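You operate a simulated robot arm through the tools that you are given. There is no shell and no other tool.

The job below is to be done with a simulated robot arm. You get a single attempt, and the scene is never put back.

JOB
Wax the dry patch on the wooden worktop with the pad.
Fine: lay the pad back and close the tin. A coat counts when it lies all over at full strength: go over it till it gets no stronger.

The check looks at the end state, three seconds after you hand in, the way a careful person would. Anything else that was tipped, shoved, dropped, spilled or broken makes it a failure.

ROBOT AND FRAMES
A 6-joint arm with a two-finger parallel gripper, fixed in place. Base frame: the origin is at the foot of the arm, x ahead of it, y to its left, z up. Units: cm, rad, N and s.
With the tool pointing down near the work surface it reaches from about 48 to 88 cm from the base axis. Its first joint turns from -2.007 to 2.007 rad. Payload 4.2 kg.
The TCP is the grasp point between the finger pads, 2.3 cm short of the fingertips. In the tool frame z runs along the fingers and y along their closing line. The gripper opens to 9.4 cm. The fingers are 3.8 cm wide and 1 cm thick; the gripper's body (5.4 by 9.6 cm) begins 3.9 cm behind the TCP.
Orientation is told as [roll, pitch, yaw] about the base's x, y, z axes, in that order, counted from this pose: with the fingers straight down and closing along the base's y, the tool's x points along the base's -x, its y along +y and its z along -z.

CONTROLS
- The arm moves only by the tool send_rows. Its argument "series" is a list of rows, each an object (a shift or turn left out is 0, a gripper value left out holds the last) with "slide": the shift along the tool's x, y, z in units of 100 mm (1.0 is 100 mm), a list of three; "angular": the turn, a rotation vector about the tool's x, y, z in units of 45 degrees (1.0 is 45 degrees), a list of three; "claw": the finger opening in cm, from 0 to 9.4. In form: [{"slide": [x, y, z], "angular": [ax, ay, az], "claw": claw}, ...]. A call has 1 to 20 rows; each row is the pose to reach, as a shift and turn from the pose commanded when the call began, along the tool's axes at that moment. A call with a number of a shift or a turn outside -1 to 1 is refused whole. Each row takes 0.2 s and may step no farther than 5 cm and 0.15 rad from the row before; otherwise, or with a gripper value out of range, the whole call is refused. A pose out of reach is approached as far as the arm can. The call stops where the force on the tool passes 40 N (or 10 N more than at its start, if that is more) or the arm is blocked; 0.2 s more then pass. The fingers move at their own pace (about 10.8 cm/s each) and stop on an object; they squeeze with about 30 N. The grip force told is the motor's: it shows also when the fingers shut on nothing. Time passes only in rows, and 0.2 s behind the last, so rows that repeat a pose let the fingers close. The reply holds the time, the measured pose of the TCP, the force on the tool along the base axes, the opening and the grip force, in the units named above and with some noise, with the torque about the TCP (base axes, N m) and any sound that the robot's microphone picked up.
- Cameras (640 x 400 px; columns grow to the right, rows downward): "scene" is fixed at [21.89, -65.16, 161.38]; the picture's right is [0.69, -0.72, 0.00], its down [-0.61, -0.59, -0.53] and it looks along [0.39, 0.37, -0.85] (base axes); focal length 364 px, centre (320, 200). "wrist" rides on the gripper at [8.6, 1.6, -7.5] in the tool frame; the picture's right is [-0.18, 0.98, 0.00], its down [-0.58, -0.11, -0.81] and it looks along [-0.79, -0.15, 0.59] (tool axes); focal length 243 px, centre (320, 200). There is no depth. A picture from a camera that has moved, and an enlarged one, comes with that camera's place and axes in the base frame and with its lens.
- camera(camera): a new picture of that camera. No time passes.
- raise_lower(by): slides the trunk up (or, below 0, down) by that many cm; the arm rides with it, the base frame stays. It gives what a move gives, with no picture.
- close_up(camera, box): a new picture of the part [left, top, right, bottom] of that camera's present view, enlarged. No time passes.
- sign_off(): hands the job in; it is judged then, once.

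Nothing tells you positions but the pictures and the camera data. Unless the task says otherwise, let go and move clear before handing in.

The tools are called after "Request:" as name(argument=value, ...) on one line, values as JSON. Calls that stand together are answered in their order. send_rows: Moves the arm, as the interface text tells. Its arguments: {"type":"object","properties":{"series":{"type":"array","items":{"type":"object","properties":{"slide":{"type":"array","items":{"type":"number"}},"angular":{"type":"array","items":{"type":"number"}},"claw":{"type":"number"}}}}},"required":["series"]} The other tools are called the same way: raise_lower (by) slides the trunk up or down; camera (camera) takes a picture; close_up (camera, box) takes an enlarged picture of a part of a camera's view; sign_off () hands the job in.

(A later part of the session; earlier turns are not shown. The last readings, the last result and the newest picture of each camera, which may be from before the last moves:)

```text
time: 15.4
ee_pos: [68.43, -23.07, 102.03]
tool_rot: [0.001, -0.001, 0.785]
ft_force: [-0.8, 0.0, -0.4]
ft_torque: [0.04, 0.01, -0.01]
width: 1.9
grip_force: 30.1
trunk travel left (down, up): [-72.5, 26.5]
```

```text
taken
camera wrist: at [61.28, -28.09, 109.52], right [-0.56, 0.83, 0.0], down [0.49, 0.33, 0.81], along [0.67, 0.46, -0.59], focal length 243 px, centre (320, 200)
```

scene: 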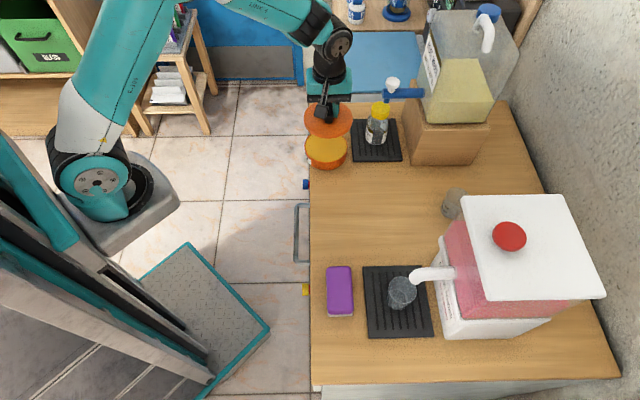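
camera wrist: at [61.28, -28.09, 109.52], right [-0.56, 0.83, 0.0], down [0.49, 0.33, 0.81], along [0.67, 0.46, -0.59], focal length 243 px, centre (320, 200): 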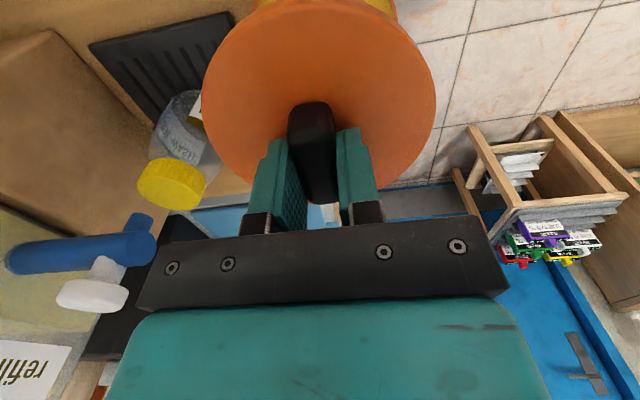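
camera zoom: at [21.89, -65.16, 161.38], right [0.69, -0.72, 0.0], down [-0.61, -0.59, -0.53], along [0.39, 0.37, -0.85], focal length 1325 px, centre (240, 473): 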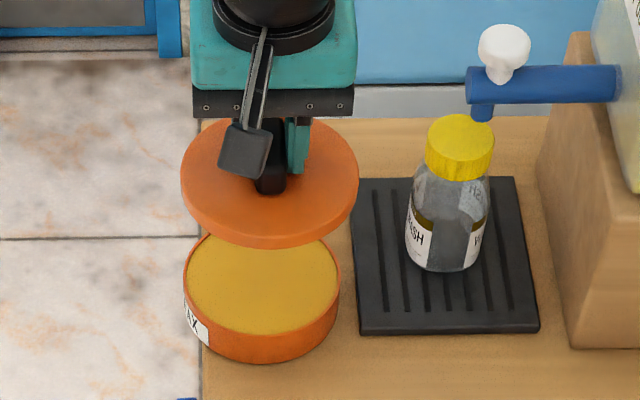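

The lid is off cleanly and the tin is full of yellow wax. I'll set the lid down on the bare wood beyond the tin, lowering gently until contact.

Request:
send_rows(series=[{"slide": [-0.2, -0.02, 0]}, {"slide": [-0.45, -0.05, 0]}, {"slide": [-0.7, -0.08, 0]}, {"slide": [-0.9, -0.11, 0]}, {"slide": [-1.0, -0.13, 0]}, {"slide": [-1.0, -0.13, 0]}])

Request:
send_rows(series=[{"slide": [-0.1, 0, 0]}, {"slide": [-0.25, 0, 0]}, {"slide": [-0.25, 0, 0.2]}, {"slide": [-0.25, 0, 0.4]}, {"slide": [-0.25, 0, 0.6]}, {"slide": [-0.25, 0, 0.8]}, {"slide": [-0.25, 0, 0.9]}, {"slide": [-0.25, 0, 0.9]}])

Request:
camera(camera="scene")

Request:
close_up(camera="scene", box=[290, 60, 418, 180])

Request:
camera(camera="wrist")

```text
time: 16.8
ee_pos: [76.36, -16.8, 102.2]
tool_rot: [0.0, 0.001, 0.786]
ft_force: [0.4, 0.7, -0.8]
ft_torque: [-0.01, 0.0, -0.01]
width: 1.9
grip_force: 29.9
trunk travel left (down, up): [-72.5, 26.5]
```

```text
time: 18.6
ee_pos: [78.16, -14.99, 93.08]
tool_rot: [-0.001, 0.0, 0.786]
ft_force: [1.0, 0.3, -1.2]
ft_torque: [-0.04, 0.0, -0.02]
width: 1.91
grip_force: 29.7
trunk travel left (down, up): [-72.5, 26.5]
```

```text
taken
```

scene: 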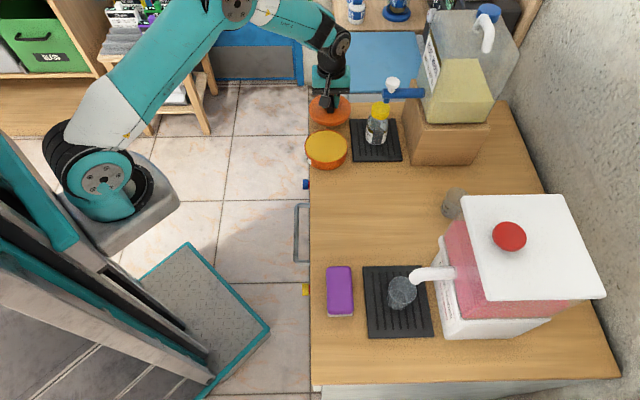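

```text
3.33 times, centred on (354, 120) of scene
camera zoom: at [21.89, -65.16, 161.38], right [0.69, -0.72, 0.0], down [-0.61, -0.59, -0.53], along [0.39, 0.37, -0.85], focal length 1214 px, centre (207, 467)
```

zoom: 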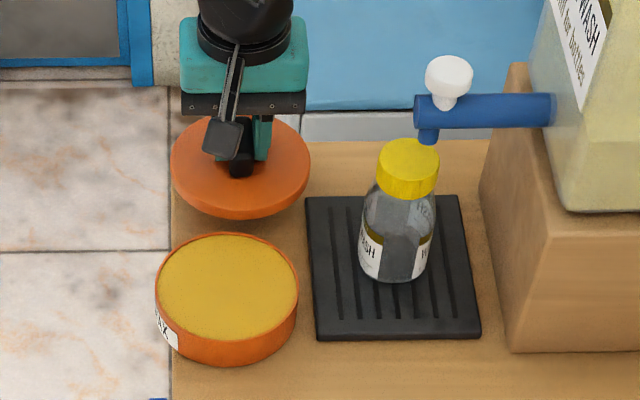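

```text
taken
camera wrist: at [70.96, -19.98, 100.49], right [-0.56, 0.83, 0.0], down [0.49, 0.33, 0.81], along [0.67, 0.46, -0.59], focal length 243 px, centre (320, 200)
```

wrist: 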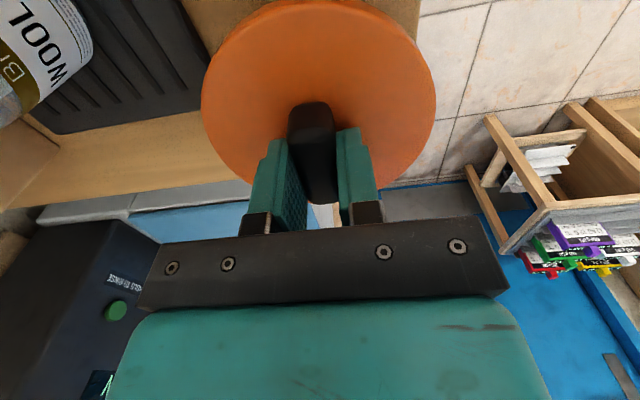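

The lid hangs about 4 cm above the wood, clear of the tin and the tray. I'll lower it in small steps until contact.

Request:
send_rows(series=[{"slide": [-0.03, 0.01, 0.1]}, {"slide": [-0.03, 0.01, 0.2]}, {"slide": [-0.03, 0.01, 0.28]}, {"slide": [-0.03, 0.01, 0.32]}, {"slide": [-0.03, 0.01, 0.32]}])

Request:
close_up(camera="scene", box=[290, 80, 386, 180])

```text
time: 19.8
ee_pos: [78.38, -14.66, 89.92]
tool_rot: [0.001, 0.001, 0.785]
ft_force: [-0.6, -0.2, -0.2]
ft_torque: [0.0, 0.02, 0.0]
width: 1.9
grip_force: 30.0
trunk travel left (down, up): [-72.5, 26.5]
```

```text
4.00 times, centred on (338, 130) of scene
camera zoom: at [21.89, -65.16, 161.38], right [0.69, -0.72, 0.0], down [-0.61, -0.59, -0.53], along [0.39, 0.37, -0.85], focal length 1457 px, centre (248, 480)
```

zoom: 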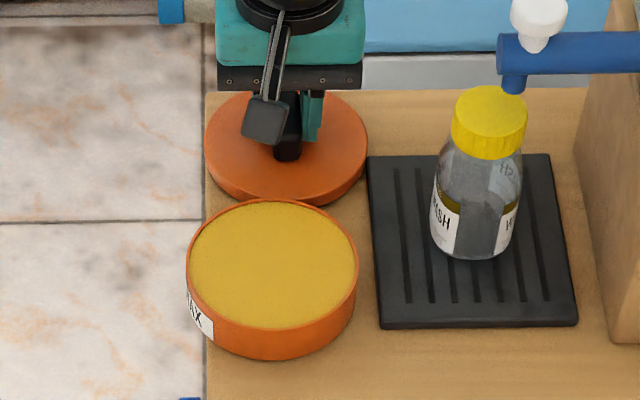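

Request:
send_rows(series=[{"slide": [0, 0, 0.02]}, {"slide": [0, 0, 0.04]}, {"slide": [0, 0, 0.06]}, {"slide": [0, 0, 0.06]}])

Request:
send_rows(series=[{"slide": [0, 0, 0.01]}, {"slide": [0, 0, 0.02]}, {"slide": [0, 0, 0.03]}, {"slide": [0, 0, 0.03]}])

```text
time: 20.8
ee_pos: [78.07, -14.61, 89.27]
tool_rot: [0.001, 0.0, 0.787]
ft_force: [-0.4, 0.0, -0.4]
ft_torque: [-0.01, -0.02, 0.0]
width: 1.93
grip_force: 29.6
trunk travel left (down, up): [-72.5, 26.5]
```

```text
time: 21.8
ee_pos: [78.02, -14.53, 89.02]
tool_rot: [0.0, 0.0, 0.786]
ft_force: [0.8, 0.2, 0.1]
ft_torque: [-0.04, -0.01, 0.0]
width: 1.91
grip_force: 30.4
trunk travel left (down, up): [-72.5, 26.5]
```

Request:
send_rows(series=[{"slide": [0, 0, 0.02]}, {"slide": [0, 0, 0.03]}, {"slide": [0, 0, 0.03]}])

Request:
send_rows(series=[{"slide": [0, 0, 0.02]}, {"slide": [0, 0, 0.03]}, {"slide": [0, 0, 0.03]}])

Request:
close_up(camera="scene", box=[290, 80, 386, 180])

```text
time: 22.6
ee_pos: [78.17, -14.64, 88.81]
tool_rot: [-0.003, -0.002, 0.785]
ft_force: [-4.5, 2.2, 17.1]
ft_torque: [-0.14, 0.3, 0.0]
width: 1.93
grip_force: 30.1
trunk travel left (down, up): [-72.5, 26.5]
```

```text
time: 23.4
ee_pos: [78.31, -14.58, 88.56]
tool_rot: [-0.006, -0.005, 0.784]
ft_force: [-3.7, 1.2, 35.5]
ft_torque: [0.14, 0.09, 0.01]
width: 1.92
grip_force: 29.8
trunk travel left (down, up): [-72.5, 26.5]
```

```text
4.00 times, centred on (338, 130) of scene
camera zoom: at [21.89, -65.16, 161.38], right [0.69, -0.72, 0.0], down [-0.61, -0.59, -0.53], along [0.39, 0.37, -0.85], focal length 1457 px, centre (248, 480)
```

zoom: 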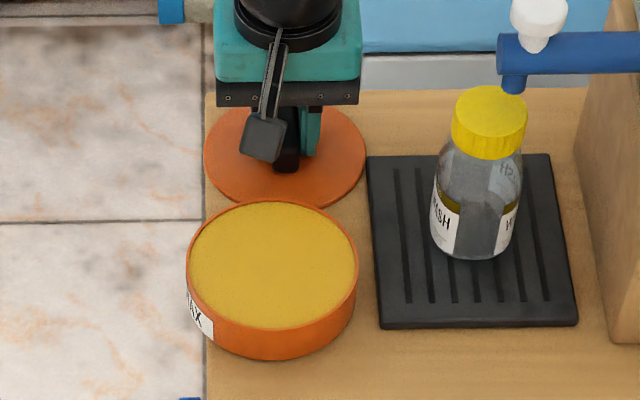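

The lid is resting on the wood (contact at TCP z≈88.8). I'll relax the downward force, release, and lift away.

Request:
send_rows(series=[{"slide": [0, 0, -0.03]}, {"slide": [0, 0, -0.04]}, {"slide": [0, 0, -0.04]}])

Request:
send_rows(series=[{"slide": [0, 0, 0], "claw": 5}, {"slide": [0, 0, 0], "claw": 5}, {"slide": [0, 0, -0.1], "claw": 5}, {"slide": [0, 0, -0.4]}, {"slide": [0, 0, -0.8]}, {"slide": [0, 0, -1.0]}, {"slide": [0, 0, -1.0]}])

Request:
close_up(camera="scene", box=[290, 60, 418, 180])

Request:
camera(camera="wrist")

```text
time: 24.2
ee_pos: [77.94, -14.63, 88.73]
tool_rot: [0.002, 0.002, 0.785]
ft_force: [1.0, 0.7, 2.8]
ft_torque: [0.12, -0.22, 0.02]
width: 1.91
grip_force: 30.3
trunk travel left (down, up): [-72.5, 26.5]
```

```text
time: 25.8
ee_pos: [78.03, -14.68, 98.77]
tool_rot: [0.001, 0.001, 0.786]
ft_force: [-1.2, 0.1, 0.3]
ft_torque: [-0.01, 0.02, -0.01]
width: 5.0
grip_force: 0.1
trunk travel left (down, up): [-72.5, 26.5]
```

```text
3.33 times, centred on (354, 120) of scene
camera zoom: at [21.89, -65.16, 161.38], right [0.69, -0.72, 0.0], down [-0.61, -0.59, -0.53], along [0.39, 0.37, -0.85], focal length 1214 px, centre (207, 467)
```

zoom: 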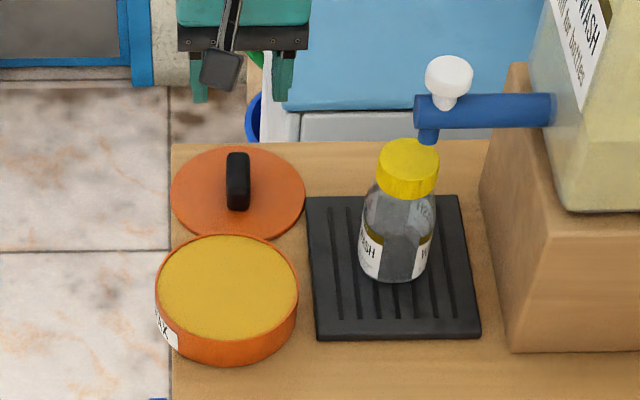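

```text
taken
camera wrist: at [71.03, -19.66, 106.25], right [-0.56, 0.83, 0.0], down [0.49, 0.33, 0.81], along [0.67, 0.46, -0.59], focal length 243 px, centre (320, 200)
```

wrist: 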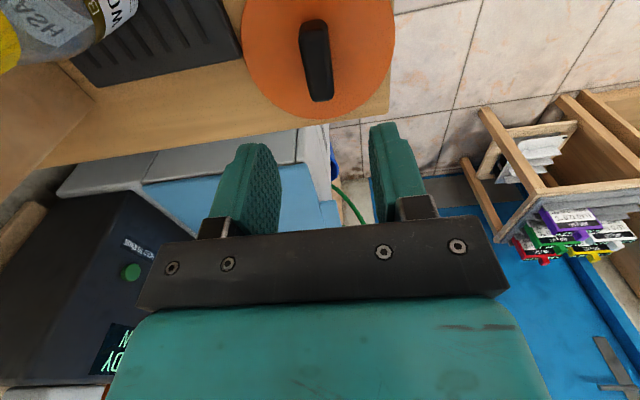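

The lid is parked safely. Now I'll travel back along the worktop at height to the pad.

Request:
send_rows(series=[{"slide": [0.2, 0, -0.3]}, {"slide": [0.5, 0, -0.6]}, {"slide": [0.8, 0, -0.9]}, {"slide": [1.0, 0, -0.9]}])

Request:
send_rows(series=[{"slide": [0.4, 0, 0]}, {"slide": [0.8, 0, 0]}, {"slide": [1.0, 0, 0]}])

Request:
send_rows(series=[{"slide": [0.4, 0, 0]}, {"slide": [0.8, 0, 0]}, {"slide": [1.0, 0, 0]}])

Request:
send_rows(series=[{"slide": [0.4, 0, 0]}, {"slide": [0.8, 0, 0]}, {"slide": [1.0, 0, 0]}])

Request:
send_rows(series=[{"slide": [0.4, -0.03, 0], "claw": 8}, {"slide": [0.8, -0.06, 0], "claw": 8}, {"slide": [1.0, -0.06, 0], "claw": 8}, {"slide": [1.0, -0.06, 0], "claw": 8}])

Request:
camera(camera="wrist")

Request:
camera(camera="scene")

```text
time: 26.8
ee_pos: [71.14, -21.85, 107.85]
tool_rot: [0.0, -0.001, 0.786]
ft_force: [0.7, -0.4, -0.9]
ft_torque: [-0.01, 0.03, 0.0]
width: 4.99
grip_force: 0.1
trunk travel left (down, up): [-72.5, 26.5]
```

```text
time: 27.6
ee_pos: [64.09, -28.89, 107.96]
tool_rot: [0.0, 0.001, 0.786]
ft_force: [1.1, 0.5, -0.1]
ft_torque: [0.01, 0.02, 0.03]
width: 5.01
grip_force: 0.1
trunk travel left (down, up): [-72.5, 26.5]
```

```text
time: 28.4
ee_pos: [56.83, -35.67, 107.92]
tool_rot: [0.001, 0.001, 0.786]
ft_force: [-0.2, 0.0, 0.3]
ft_torque: [-0.01, 0.02, 0.01]
width: 5.02
grip_force: 0.1
trunk travel left (down, up): [-72.5, 26.5]
```

```text
time: 29.2
ee_pos: [49.9, -43.11, 107.91]
tool_rot: [-0.001, -0.001, 0.786]
ft_force: [0.8, 0.5, 0.0]
ft_torque: [-0.02, 0.02, 0.01]
width: 4.99
grip_force: 0.1
trunk travel left (down, up): [-72.5, 26.5]
```

```text
time: 30.2
ee_pos: [43.4, -50.38, 107.57]
tool_rot: [0.0, 0.0, 0.784]
ft_force: [0.5, 0.9, -0.4]
ft_torque: [-0.01, 0.02, -0.01]
width: 8.0
grip_force: 0.1
trunk travel left (down, up): [-72.5, 26.5]
```

```text
taken
camera wrist: at [36.28, -55.4, 115.06], right [-0.56, 0.83, 0.0], down [0.49, 0.33, 0.81], along [0.67, 0.46, -0.59], focal length 243 px, centre (320, 200)
```

wrist: 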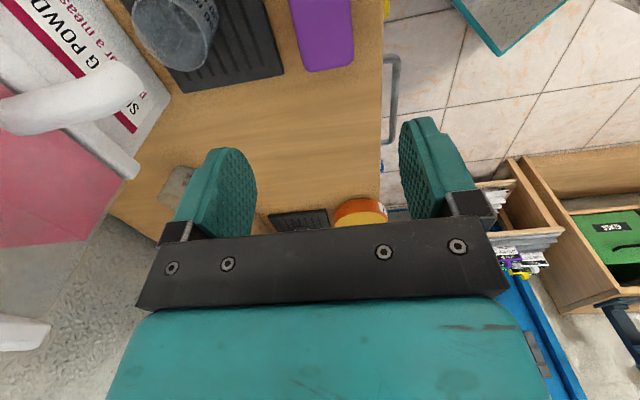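

```text
taken
```

scene: 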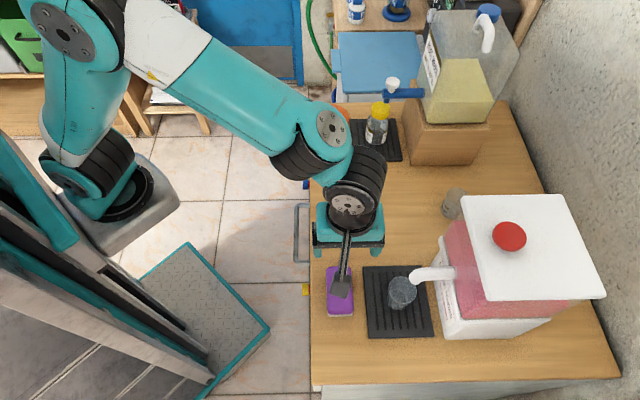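

I'm nearly over the pad. I'll come down partway and check alignment again.

Request:
send_rows(series=[{"slide": [0.05, 0, 0.3]}, {"slide": [0.12, -0.01, 0.6]}, {"slide": [0.12, -0.01, 0.9]}, {"slide": [0.12, -0.01, 0.9]}])

Request:
camera(camera="wrist")

Request:
close_up(camera="scene", box=[290, 220, 418, 340])

```text
time: 31.2
ee_pos: [42.77, -51.48, 98.49]
tool_rot: [0.0, 0.0, 0.787]
ft_force: [-0.6, -0.5, 0.0]
ft_torque: [-0.04, 0.01, -0.02]
width: 8.01
grip_force: 0.1
trunk travel left (down, up): [-72.5, 26.5]
```

```text
taken
camera wrist: at [35.55, -56.43, 105.9], right [-0.56, 0.83, 0.0], down [0.49, 0.33, 0.81], along [0.67, 0.46, -0.59], focal length 243 px, centre (320, 200)
```

wrist: 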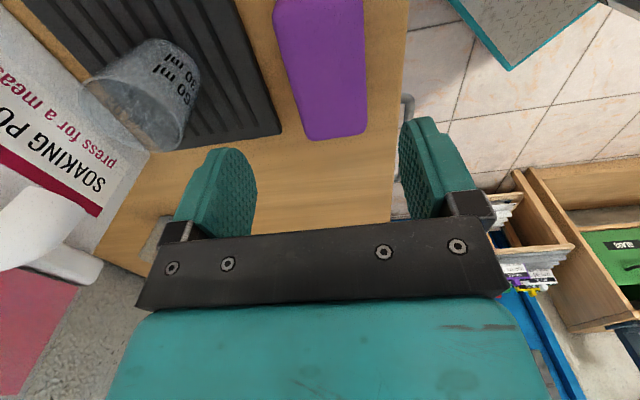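

```text
3.33 times, centred on (354, 280) of scene
camera zoom: at [21.89, -65.16, 161.38], right [0.69, -0.72, 0.0], down [-0.61, -0.59, -0.53], along [0.39, 0.37, -0.85], focal length 1214 px, centre (207, -67)
```

zoom: 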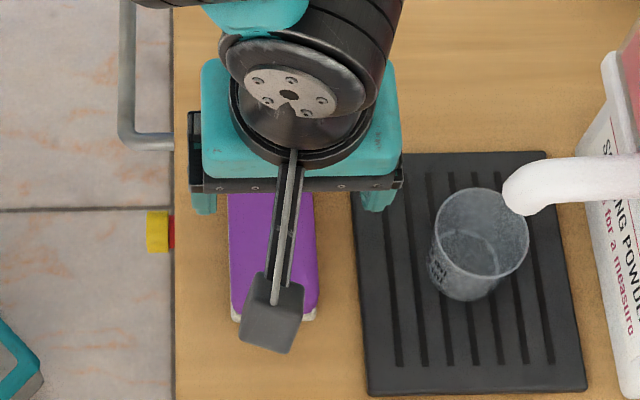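

The pad is centred beneath the gripper within a few mm. I'll narrow to 7.4 cm, so the outer finger clears the tray, and descend to grip height.

Request:
send_rows(series=[{"slide": [-0.03, 0, 0.1], "claw": 7.4}, {"slide": [-0.03, 0, 0.3], "claw": 7.4}, {"slide": [-0.03, 0, 0.5]}, {"slide": [-0.03, 0, 0.65]}, {"slide": [-0.03, 0, 0.75]}, {"slide": [-0.03, 0, 0.75]}])

Request:
camera(camera="wrist")

Request:
close_up(camera="scene", box=[290, 220, 418, 340])

```text
time: 32.6
ee_pos: [42.86, -51.1, 91.37]
tool_rot: [0.001, 0.001, 0.786]
ft_force: [0.0, -0.6, -0.5]
ft_torque: [-0.02, -0.02, -0.02]
width: 7.4
grip_force: 0.0
trunk travel left (down, up): [-72.5, 26.5]
```

```text
taken
camera wrist: at [35.67, -56.13, 98.7], right [-0.56, 0.83, 0.0], down [0.49, 0.33, 0.81], along [0.67, 0.46, -0.59], focal length 243 px, centre (320, 200)
```

wrist: 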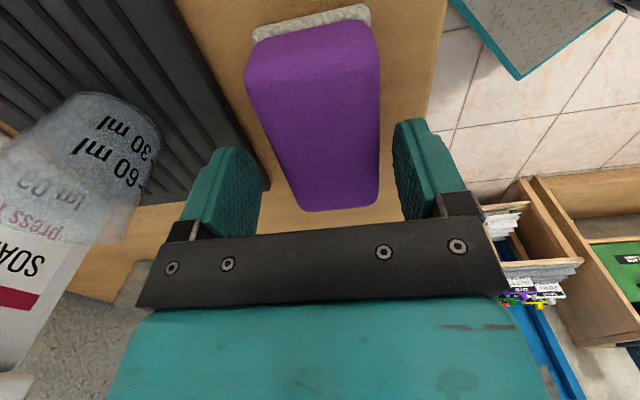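

```text
3.33 times, centred on (354, 280) of scene
camera zoom: at [21.89, -65.16, 161.38], right [0.69, -0.72, 0.0], down [-0.61, -0.59, -0.53], along [0.39, 0.37, -0.85], focal length 1214 px, centre (207, -67)
```

zoom: 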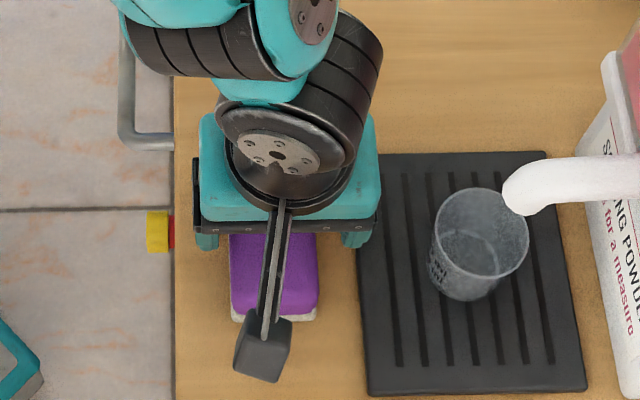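

The pad top is around z≈90 and its centre is aligned. I'll descend to grip height and close.

Request:
send_rows(series=[{"slide": [0.01, 0, 0.1]}, {"slide": [0.01, 0, 0.2]}, {"slide": [0.01, 0, 0.26]}, {"slide": [0.01, 0, 0.26]}])

Request:
send_rows(series=[{"slide": [0, 0, 0], "claw": 0}, {"slide": [0, 0, 0], "claw": 0}, {"slide": [0, 0, 0], "claw": 0}, {"slide": [0, 0, 0], "claw": 0}])

Request:
camera(camera="wrist")

Request:
close_up(camera="scene", box=[290, 220, 418, 340])

```text
time: 33.6
ee_pos: [42.57, -51.26, 88.9]
tool_rot: [0.0, 0.0, 0.786]
ft_force: [0.0, 0.5, -0.8]
ft_torque: [0.0, -0.02, 0.01]
width: 7.38
grip_force: 0.0
trunk travel left (down, up): [-72.5, 26.5]
```

```text
time: 34.6
ee_pos: [42.6, -51.39, 88.87]
tool_rot: [-0.001, 0.0, 0.786]
ft_force: [0.5, 0.3, -0.5]
ft_torque: [0.0, 0.02, -0.02]
width: 5.16
grip_force: 29.9
trunk travel left (down, up): [-72.5, 26.5]
```

```text
taken
camera wrist: at [35.49, -56.3, 96.21], right [-0.56, 0.83, 0.0], down [0.49, 0.33, 0.81], along [0.67, 0.46, -0.59], focal length 243 px, centre (320, 200)
```

wrist: 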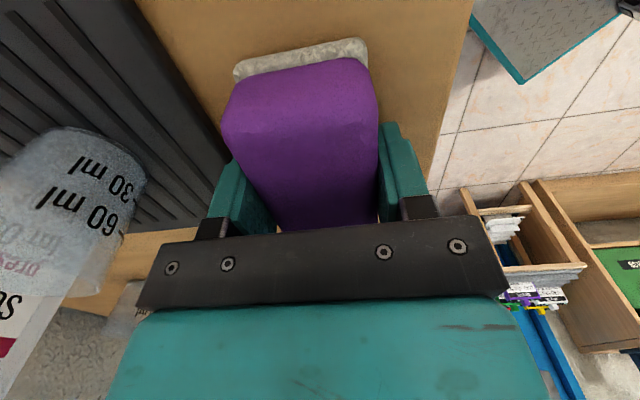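

```text
3.33 times, centred on (354, 280) of scene
camera zoom: at [21.89, -65.16, 161.38], right [0.69, -0.72, 0.0], down [-0.61, -0.59, -0.53], along [0.39, 0.37, -0.85], focal length 1214 px, centre (207, -67)
```

zoom: 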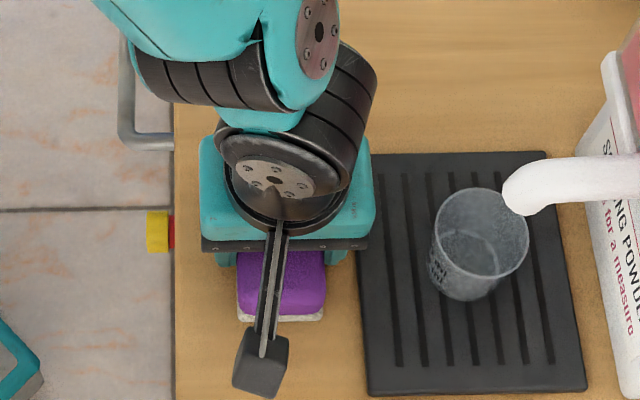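

The pad is gripped at 5.2 cm width. Its home pose is TCP (42.6, -51.35, 88.9). I'll lift it and carry it to the tin.

Request:
send_rows(series=[{"slide": [0, 0, -0.1]}, {"slide": [0, 0, -0.3]}, {"slide": [0, 0, -0.6]}, {"slide": [0, 0, -0.9]}, {"slide": [0, 0, -0.9]}])

Request:
send_rows(series=[{"slide": [-0.3, 0, 0]}, {"slide": [-0.65, 0, 0]}, {"slide": [-1.0, 0, 0]}, {"slide": [-1.0, 0, 0]}])

Request:
camera(camera="wrist")

Request:
camera(camera="scene")

```text
time: 35.8
ee_pos: [42.67, -51.24, 97.78]
tool_rot: [0.002, 0.001, 0.785]
ft_force: [-0.3, 0.3, 0.1]
ft_torque: [-0.03, 0.03, -0.01]
width: 5.13
grip_force: 30.0
trunk travel left (down, up): [-72.5, 26.5]
```

```text
time: 36.8
ee_pos: [49.52, -44.2, 97.95]
tool_rot: [0.0, 0.0, 0.784]
ft_force: [0.2, -0.5, -0.3]
ft_torque: [-0.03, -0.02, 0.0]
width: 5.15
grip_force: 30.2
trunk travel left (down, up): [-72.5, 26.5]
```

```text
taken
camera wrist: at [42.47, -49.15, 105.33], right [-0.56, 0.83, 0.0], down [0.49, 0.33, 0.81], along [0.67, 0.46, -0.59], focal length 243 px, centre (320, 200)
```

wrist: 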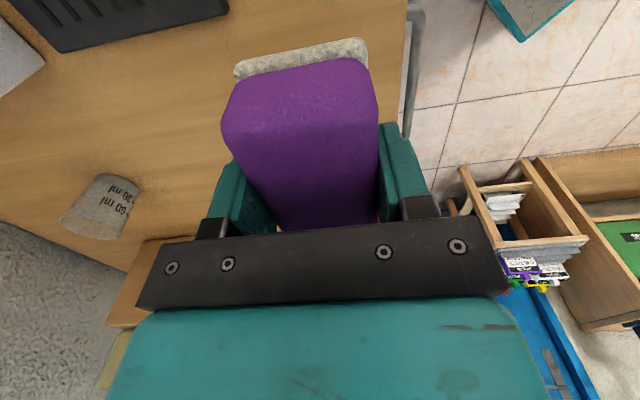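

```text
taken
```

scene: 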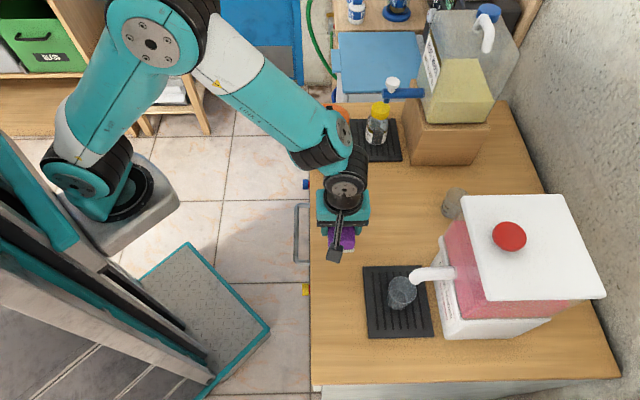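

The pad rides well. On to the tin.

Request:
send_rows(series=[{"slide": [-0.3, 0, 0]}, {"slide": [-0.65, 0.05, 0]}, {"slide": [-1.0, 0.1, 0]}])

Request:
send_rows(series=[{"slide": [-0.3, 0.05, 0]}, {"slide": [-0.65, 0.09, 0]}, {"slide": [-1.0, 0.09, 0]}])

Request:
send_rows(series=[{"slide": [-0.3, 0, 0]}, {"slide": [-0.65, 0, 0]}, {"slide": [-0.85, 0, 0]}, {"slide": [-0.85, 0, 0]}])

Request:
close_up(camera="scene", box=[270, 80, 398, 180])

Request:
camera(camera="wrist")

```text
time: 37.6
ee_pos: [55.83, -36.43, 97.64]
tool_rot: [0.0, -0.001, 0.785]
ft_force: [-0.9, -0.6, 0.2]
ft_torque: [0.02, -0.04, 0.01]
width: 5.16
grip_force: 29.7
trunk travel left (down, up): [-72.5, 26.5]
```

```text
time: 38.4
ee_pos: [62.64, -28.73, 97.81]
tool_rot: [0.0, -0.001, 0.783]
ft_force: [0.7, -0.5, 1.0]
ft_torque: [0.02, 0.03, -0.01]
width: 5.13
grip_force: 30.5
trunk travel left (down, up): [-72.5, 26.5]
```

```text
time: 39.4
ee_pos: [68.53, -22.61, 97.8]
tool_rot: [0.0, -0.001, 0.785]
ft_force: [0.6, 0.5, -1.9]
ft_torque: [0.01, 0.02, -0.03]
width: 5.15
grip_force: 29.2
trunk travel left (down, up): [-72.5, 26.5]
```

```text
4.00 times, centred on (334, 130) of scene
camera zoom: at [21.89, -65.16, 161.38], right [0.69, -0.72, 0.0], down [-0.61, -0.59, -0.53], along [0.39, 0.37, -0.85], focal length 1457 px, centre (264, 480)
```

zoom: 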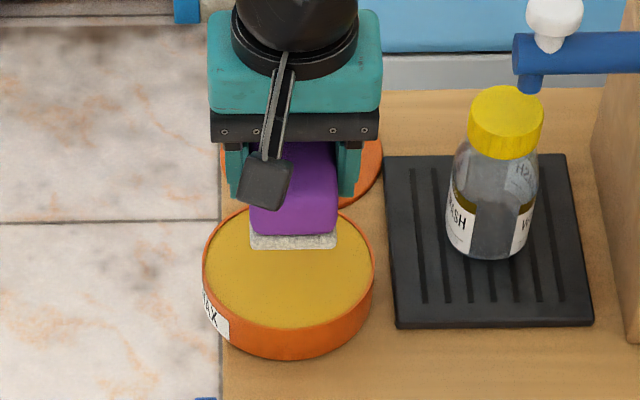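

```text
taken
camera wrist: at [61.47, -27.58, 105.14], right [-0.56, 0.83, 0.0], down [0.49, 0.33, 0.81], along [0.67, 0.46, -0.59], focal length 243 px, centre (320, 200)
```

wrist: 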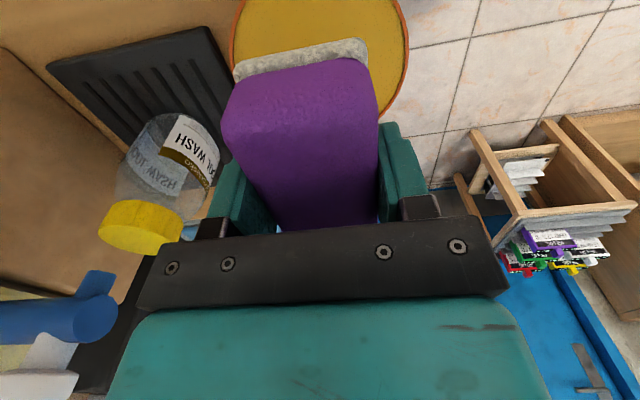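

The pad is centred over the wax. I'll lower it until there is light contact.

Request:
send_rows(series=[{"slide": [0, 0, 0.2]}, {"slide": [0, 0, 0.35]}, {"slide": [0, 0, 0.43]}, {"slide": [0, 0, 0.47]}, {"slide": [0, 0, 0.5]}, {"slide": [0, 0, 0.5]}])

Request:
send_rows(series=[{"slide": [0, 0, 0.02]}, {"slide": [0, 0, 0.03]}, {"slide": [0, 0, 0.03]}])

Request:
close_up(camera="scene", box=[270, 80, 398, 180])

```text
time: 40.8
ee_pos: [68.53, -22.52, 92.57]
tool_rot: [0.001, 0.0, 0.785]
ft_force: [-0.1, -0.8, -1.3]
ft_torque: [-0.02, 0.01, -0.04]
width: 5.17
grip_force: 30.0
trunk travel left (down, up): [-72.5, 26.5]
```

```text
time: 41.6
ee_pos: [68.5, -22.56, 92.35]
tool_rot: [-0.001, 0.0, 0.786]
ft_force: [-0.1, -0.1, -0.6]
ft_torque: [-0.02, -0.01, 0.01]
width: 5.15
grip_force: 30.4
trunk travel left (down, up): [-72.5, 26.5]
```

```text
4.00 times, centred on (334, 130) of scene
camera zoom: at [21.89, -65.16, 161.38], right [0.69, -0.72, 0.0], down [-0.61, -0.59, -0.53], along [0.39, 0.37, -0.85], focal length 1457 px, centre (264, 480)
```

zoom: 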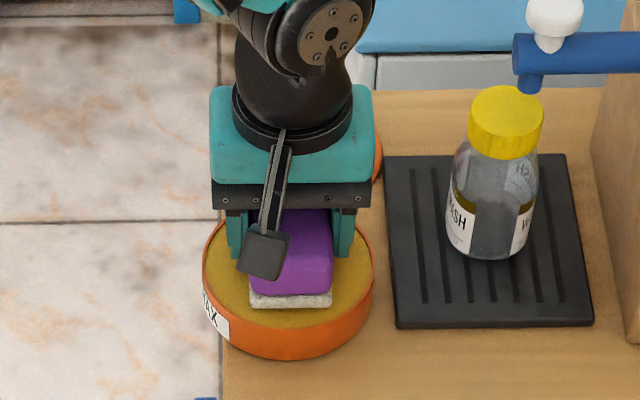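

Request:
send_rows(series=[{"slide": [0.02, 0, 0.02]}, {"slide": [0.02, 0, 0.04]}, {"slide": [0.02, 0, 0.04]}])

Request:
send_rows(series=[{"slide": [0, 0, 0.02]}, {"slide": [0, 0, 0.03]}, {"slide": [0, 0, 0.03]}])

Request:
close_up(camera="scene", box=[270, 80, 398, 180])

```text
time: 42.4
ee_pos: [68.25, -22.79, 92.07]
tool_rot: [0.001, -0.001, 0.784]
ft_force: [-2.0, 0.6, 7.8]
ft_torque: [-0.05, 0.07, -0.03]
width: 5.15
grip_force: 29.9
trunk travel left (down, up): [-72.5, 26.5]
```

```text
time: 43.3
ee_pos: [68.38, -22.8, 92.04]
tool_rot: [-0.005, -0.005, 0.787]
ft_force: [-7.3, 4.6, 22.2]
ft_torque: [0.03, 0.33, -0.01]
width: 5.13
grip_force: 29.8
trunk travel left (down, up): [-72.5, 26.5]
stopped in row 3: the force on the tool passed its limit at 40 N (the readings are from after the stop); the commanded pose is now the measured one
```

```text
4.00 times, centred on (334, 130) of scene
camera zoom: at [21.89, -65.16, 161.38], right [0.69, -0.72, 0.0], down [-0.61, -0.59, -0.53], along [0.39, 0.37, -0.85], focal length 1457 px, centre (264, 480)
```

zoom: 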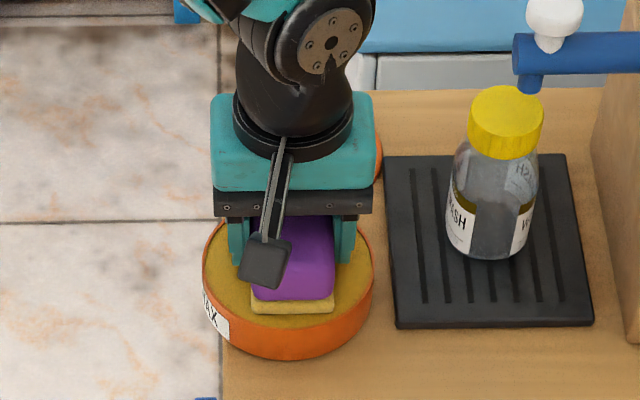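

The felt turned yellow, so the pad is loaded with wax. I'll lift off and carry it to the middle of the bare wood.

Request:
send_rows(series=[{"slide": [0, 0, -0.1]}, {"slide": [0, 0, -0.3]}, {"slide": [0, 0, -0.6]}, {"slide": [0, 0, -0.6]}])

Request:
send_rows(series=[{"slide": [0.3, 0, 0]}, {"slide": [0.65, -0.1, 0]}, {"slide": [1.0, -0.2, 0]}])

Request:
send_rows(series=[{"slide": [0.3, 0, 0]}, {"slide": [0.65, -0.1, 0]}, {"slide": [1.0, -0.2, 0]}, {"slide": [1.0, -0.2, 0]}])

Request:
close_up(camera="scene", box=[270, 70, 398, 180])

Request:
close_up(camera="scene", box=[290, 150, 450, 250])

Request:
camera(camera="wrist")

```text
time: 44.3
ee_pos: [68.28, -23.11, 97.9]
tool_rot: [-0.003, -0.003, 0.786]
ft_force: [0.3, 1.0, 0.3]
ft_torque: [-0.01, 0.0, 0.04]
width: 5.16
grip_force: 30.0
trunk travel left (down, up): [-72.5, 26.5]
```

```text
time: 45.1
ee_pos: [62.55, -31.42, 97.79]
tool_rot: [-0.003, -0.003, 0.788]
ft_force: [-0.5, -0.3, 0.0]
ft_torque: [-0.01, 0.02, 0.0]
width: 5.12
grip_force: 29.6
trunk travel left (down, up): [-72.5, 26.5]
```

```text
time: 46.1
ee_pos: [57.31, -39.86, 97.96]
tool_rot: [-0.003, -0.003, 0.787]
ft_force: [-0.2, 0.6, -0.6]
ft_torque: [-0.02, -0.01, 0.02]
width: 5.15
grip_force: 30.1
trunk travel left (down, up): [-72.5, 26.5]
```

```text
3.64 times, centred on (334, 125) of scene
camera zoom: at [21.89, -65.16, 161.38], right [0.69, -0.72, 0.0], down [-0.61, -0.59, -0.53], along [0.39, 0.37, -0.85], focal length 1325 px, centre (269, 473)
```

zoom: 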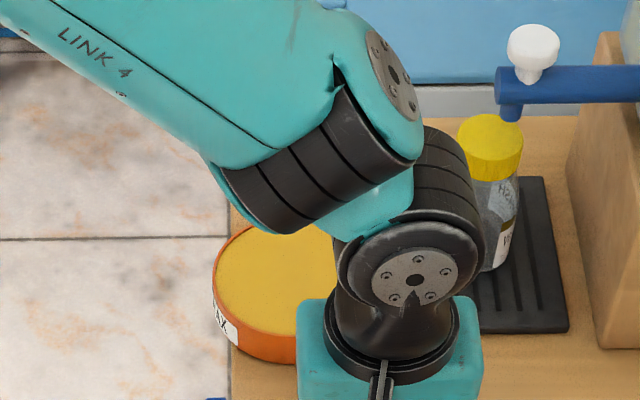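

```text
4.00 times, centred on (370, 200) of scene
camera zoom: at [21.89, -65.16, 161.38], right [0.69, -0.72, 0.0], down [-0.61, -0.59, -0.53], along [0.39, 0.37, -0.85], focal length 1457 px, centre (120, 200)
```

zoom: 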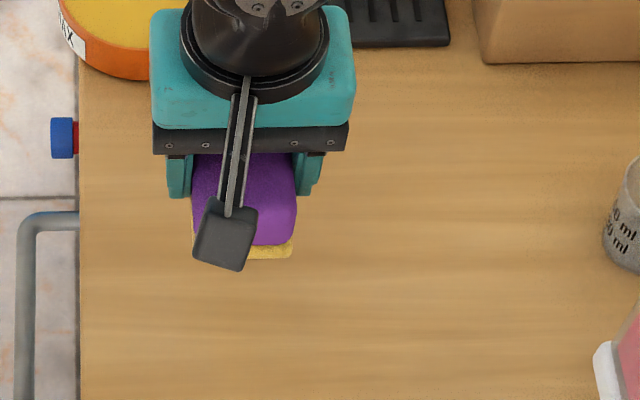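

```text
taken
camera wrist: at [50.14, -44.86, 105.35], right [-0.57, 0.82, 0.0], down [0.48, 0.34, 0.81], along [0.67, 0.46, -0.59], focal length 243 px, centre (320, 200)
```

wrist: 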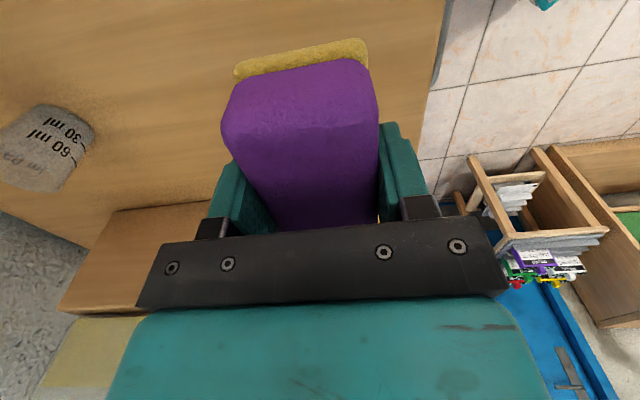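

The felt is clearly yellow. I'll lower the pad onto the wood until light pressure.

Request:
send_rows(series=[{"slide": [0, 0, 0.3]}, {"slide": [0, 0, 0.6]}, {"slide": [0, 0, 0.75]}, {"slide": [0, 0, 0.83]}, {"slide": [0, 0, 0.88]}, {"slide": [0, 0, 0.88]}])

Request:
send_rows(series=[{"slide": [0, 0, 0.01]}, {"slide": [0, 0, 0.02]}, {"slide": [0, 0, 0.02]}])

```text
time: 47.5
ee_pos: [57.2, -39.74, 88.98]
tool_rot: [-0.003, -0.004, 0.786]
ft_force: [0.2, -0.5, -0.9]
ft_torque: [0.0, 0.0, 0.02]
width: 5.17
grip_force: 30.1
trunk travel left (down, up): [-72.5, 26.5]
```

```text
time: 48.3
ee_pos: [57.05, -39.79, 89.02]
tool_rot: [-0.004, -0.003, 0.787]
ft_force: [0.1, 0.4, -0.3]
ft_torque: [0.01, 0.05, 0.02]
width: 5.14
grip_force: 30.3
trunk travel left (down, up): [-72.5, 26.5]
```

Request:
send_rows(series=[{"slide": [0, 0, 0.01]}, {"slide": [0, 0, 0.02]}, {"slide": [0, 0, 0.02]}])

Request:
send_rows(series=[{"slide": [0, 0, 0.01]}, {"slide": [0, 0, 0.01]}])

```text
time: 49.1
ee_pos: [57.05, -39.78, 88.79]
tool_rot: [-0.003, -0.003, 0.786]
ft_force: [-0.6, 1.6, 7.5]
ft_torque: [0.27, 0.06, 0.01]
width: 5.14
grip_force: 29.9
trunk travel left (down, up): [-72.5, 26.5]
```

```text
time: 49.7
ee_pos: [57.05, -39.86, 88.71]
tool_rot: [-0.006, -0.003, 0.783]
ft_force: [-1.7, 3.0, 25.7]
ft_torque: [0.53, 0.21, 0.04]
width: 5.16
grip_force: 30.3
trunk travel left (down, up): [-72.5, 26.5]
```

Contact is firm (26 N). I'll ease slightly, then do a short test wipe across the worktop.

Request:
send_rows(series=[{"slide": [0, 0, -0.005]}, {"slide": [0, -0.1, -0.005]}, {"slide": [0, -0.2, -0.005]}, {"slide": [0, -0.3, -0.005]}, {"slide": [0, -0.4, -0.005]}, {"slide": [0, -0.5, -0.005]}, {"slide": [0, -0.6, -0.005]}])

Request:
close_up(camera="scene", box=[290, 150, 450, 250])

Request:
camera(camera="wrist")

```text
time: 50.2
ee_pos: [57.23, -39.97, 88.8]
tool_rot: [-0.001, -0.004, 0.787]
ft_force: [-6.5, 6.1, 22.9]
ft_torque: [-0.01, 0.09, -0.04]
width: 5.14
grip_force: 30.3
trunk travel left (down, up): [-72.5, 26.5]
stopped in row 2: the force on the tool passed its limit at 45 N (the readings are from after the stop); the commanded pose is now the measured one
```

```text
4.00 times, centred on (370, 200) of scene
camera zoom: at [21.89, -65.16, 161.38], right [0.69, -0.72, 0.0], down [-0.61, -0.59, -0.53], along [0.39, 0.37, -0.85], focal length 1457 px, centre (120, 200)
```

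zoom: 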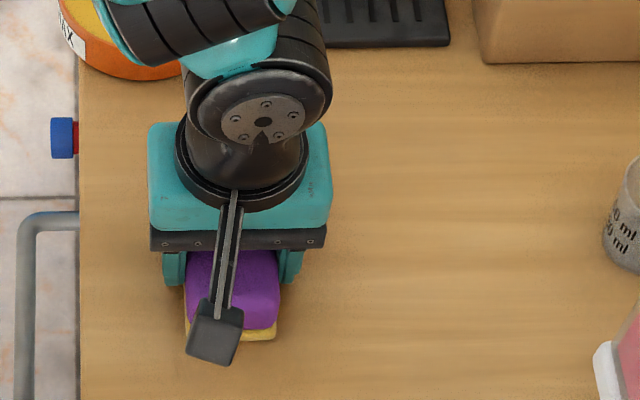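

```text
taken
camera wrist: at [50.08, -44.98, 96.1], right [-0.57, 0.82, 0.0], down [0.49, 0.33, 0.81], along [0.67, 0.46, -0.59], focal length 243 px, centre (320, 200)
```

wrist: 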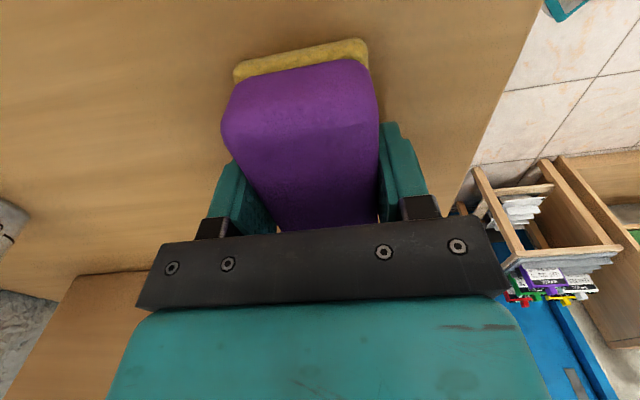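

Too heavy a press for sliding. I'll reduce to about 5–10 N and go slower.

Request:
send_rows(series=[{"slide": [0, 0, -0.01]}, {"slide": [0, 0, -0.01]}])

Request:
send_rows(series=[{"slide": [0, -0.05, 0]}, {"slide": [0, -0.1, 0]}, {"slide": [0, -0.15, 0]}, {"slide": [0, -0.2, 0]}, {"slide": [0, -0.25, 0]}, {"slide": [0, -0.3, 0]}])

```text
time: 50.9
ee_pos: [57.18, -39.98, 88.66]
tool_rot: [0.0, -0.005, 0.786]
ft_force: [-1.4, 5.0, 16.2]
ft_torque: [0.0, -0.07, -0.01]
width: 5.16
grip_force: 29.9
trunk travel left (down, up): [-72.5, 26.5]
```

```text
time: 52.2
ee_pos: [59.28, -42.1, 88.63]
tool_rot: [0.001, -0.005, 0.788]
ft_force: [-6.8, 5.9, 17.5]
ft_torque: [0.02, 0.02, -0.01]
width: 5.15
grip_force: 30.0
trunk travel left (down, up): [-72.5, 26.5]
```

Sliding works now at about 17 N. I'll check what trail it leaves.

Request:
close_up(camera="scene", box=[290, 150, 450, 250])

Request:
close_up(camera="wrist", box=[200, 0, 520, 200])

```text
4.00 times, centred on (370, 200) of scene
camera zoom: at [21.89, -65.16, 161.38], right [0.69, -0.72, 0.0], down [-0.61, -0.59, -0.53], along [0.39, 0.37, -0.85], focal length 1457 px, centre (120, 200)
```

zoom: 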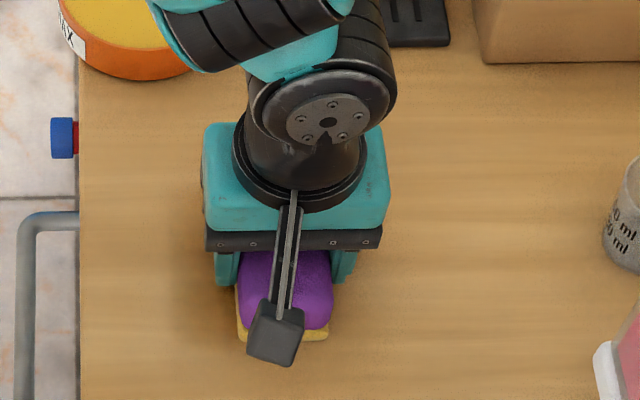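

```text
2.00 times, centred on (360, 100) of wrist
camera zoom: at [52.14, -47.16, 96.1], right [-0.57, 0.82, 0.0], down [0.49, 0.33, 0.81], along [0.67, 0.46, -0.59], focal length 485 px, centre (240, 400)
```

zoom: 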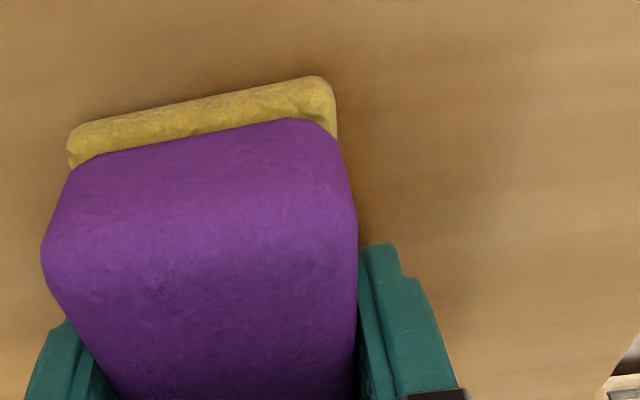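

I'll continue sliding to expose the trail.

Request:
send_rows(series=[{"slide": [0, -0.07, 0]}, {"slide": [0, -0.14, 0]}, {"slide": [0, -0.21, 0]}, {"slide": [0, -0.28, 0]}, {"slide": [0, -0.35, 0]}, {"slide": [0, -0.42, 0]}, {"slide": [0, -0.5, 0]}])

Request:
close_up(camera="scene", box=[290, 150, 450, 250])

Request:
camera(camera="wrist")

```text
time: 53.9
ee_pos: [62.88, -45.53, 88.71]
tool_rot: [0.001, -0.001, 0.788]
ft_force: [-4.2, 5.4, 12.9]
ft_torque: [-0.05, 0.01, -0.02]
width: 5.12
grip_force: 29.7
trunk travel left (down, up): [-72.5, 26.5]
```

```text
4.00 times, centred on (370, 200) of scene
camera zoom: at [21.89, -65.16, 161.38], right [0.69, -0.72, 0.0], down [-0.61, -0.59, -0.53], along [0.39, 0.37, -0.85], focal length 1457 px, centre (120, 200)
```

zoom: 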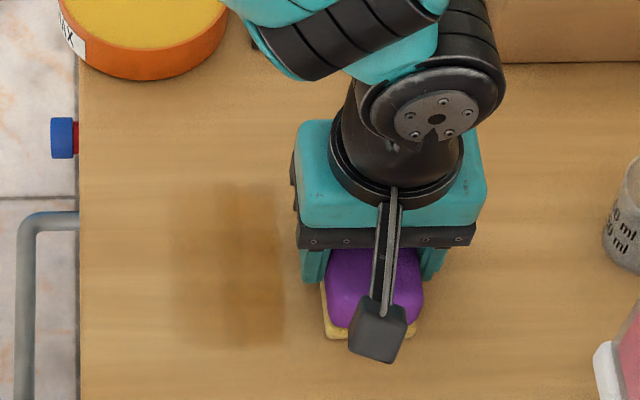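

```text
taken
camera wrist: at [55.76, -50.67, 96.1], right [-0.57, 0.82, 0.0], down [0.49, 0.33, 0.81], along [0.67, 0.46, -0.59], focal length 243 px, centre (320, 200)
```

wrist: 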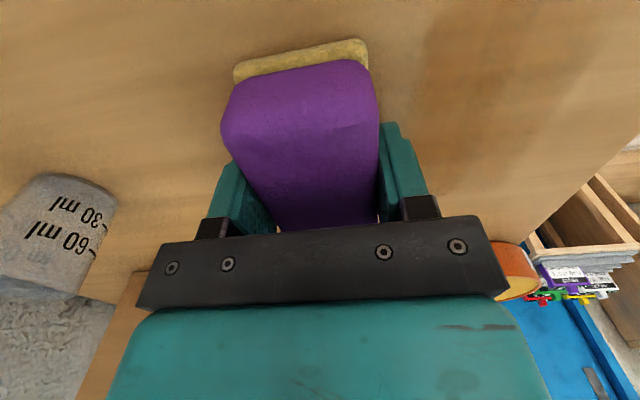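

A darker waxed area shows with a definite right edge, which may be the patch boundary. I'll zoom in on it.

Request:
close_up(camera="scene", box=[310, 175, 406, 245])

Request:
close_up(camera="wrist", box=[380, 0, 640, 200])

```text
5.71 times, centred on (358, 210) of scene
camera zoom: at [21.89, -65.16, 161.38], right [0.69, -0.72, 0.0], down [-0.61, -0.59, -0.53], along [0.39, 0.37, -0.85], focal length 2082 px, centre (103, 143)
```

zoom: 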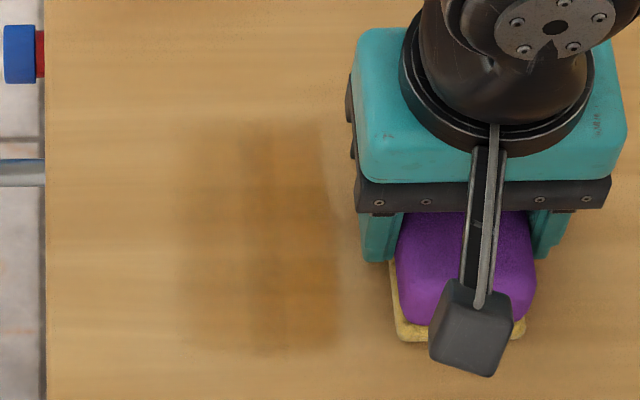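

```text
2.00 times, centred on (510, 100) of wrist
camera zoom: at [55.76, -50.67, 96.1], right [-0.57, 0.82, 0.0], down [0.49, 0.33, 0.81], along [0.67, 0.46, -0.59], focal length 485 px, centre (-60, 400)
```

zoom: 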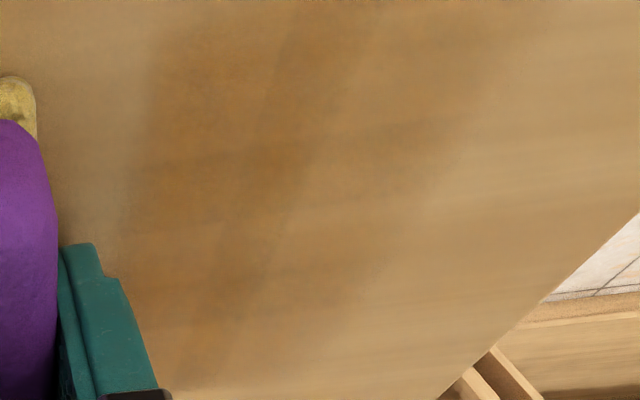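

The coat has a sharp far edge around f≈72.6, while the wood beyond stayed unchanged, so that is likely the patch boundary. I'll wipe back toward the near edge to find the other boundary.

Request:
send_rows(series=[{"slide": [0, 0.06, 0]}, {"slide": [0, 0.12, 0]}, {"slide": [0, 0.18, 0]}, {"slide": [0, 0.24, 0]}, {"slide": [0, 0.3, 0]}, {"slide": [0, 0.36, 0]}, {"slide": [0, 0.42, 0]}, {"slide": [0, 0.48, 0]}, {"slide": [0, 0.54, 0]}, {"slide": [0, 0.6, 0]}, {"slide": [0, 0.66, 0]}, {"slide": [0, 0.72, 0]}, {"slide": [0, 0.78, 0]}, {"slide": [0, 0.84, 0]}, {"slide": [0, 0.9, 0]}, {"slide": [0, 0.96, 0]}])

Request:
camera(camera="wrist")

Request:
close_up(camera="scene", box=[290, 150, 450, 250])

```text
time: 57.2
ee_pos: [56.22, -39.09, 88.71]
tool_rot: [0.0, -0.003, 0.788]
ft_force: [5.6, -6.1, 17.0]
ft_torque: [-0.14, -0.14, 0.03]
width: 5.13
grip_force: 29.2
trunk travel left (down, up): [-72.5, 26.5]
```

```text
taken
camera wrist: at [49.03, -44.02, 96.08], right [-0.57, 0.82, 0.0], down [0.49, 0.33, 0.81], along [0.67, 0.46, -0.59], focal length 243 px, centre (320, 200)
```

wrist: 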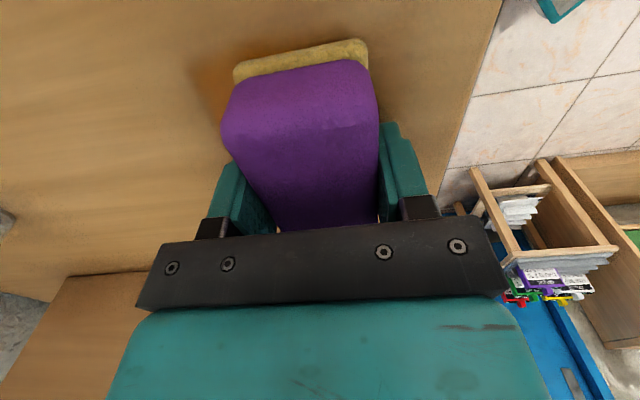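

```text
4.00 times, centred on (370, 200) of scene
camera zoom: at [21.89, -65.16, 161.38], right [0.69, -0.72, 0.0], down [-0.61, -0.59, -0.53], along [0.39, 0.37, -0.85], focal length 1457 px, centre (120, 200)
```

zoom: 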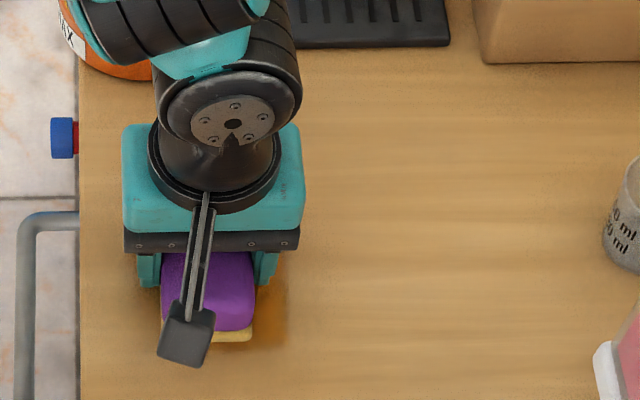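

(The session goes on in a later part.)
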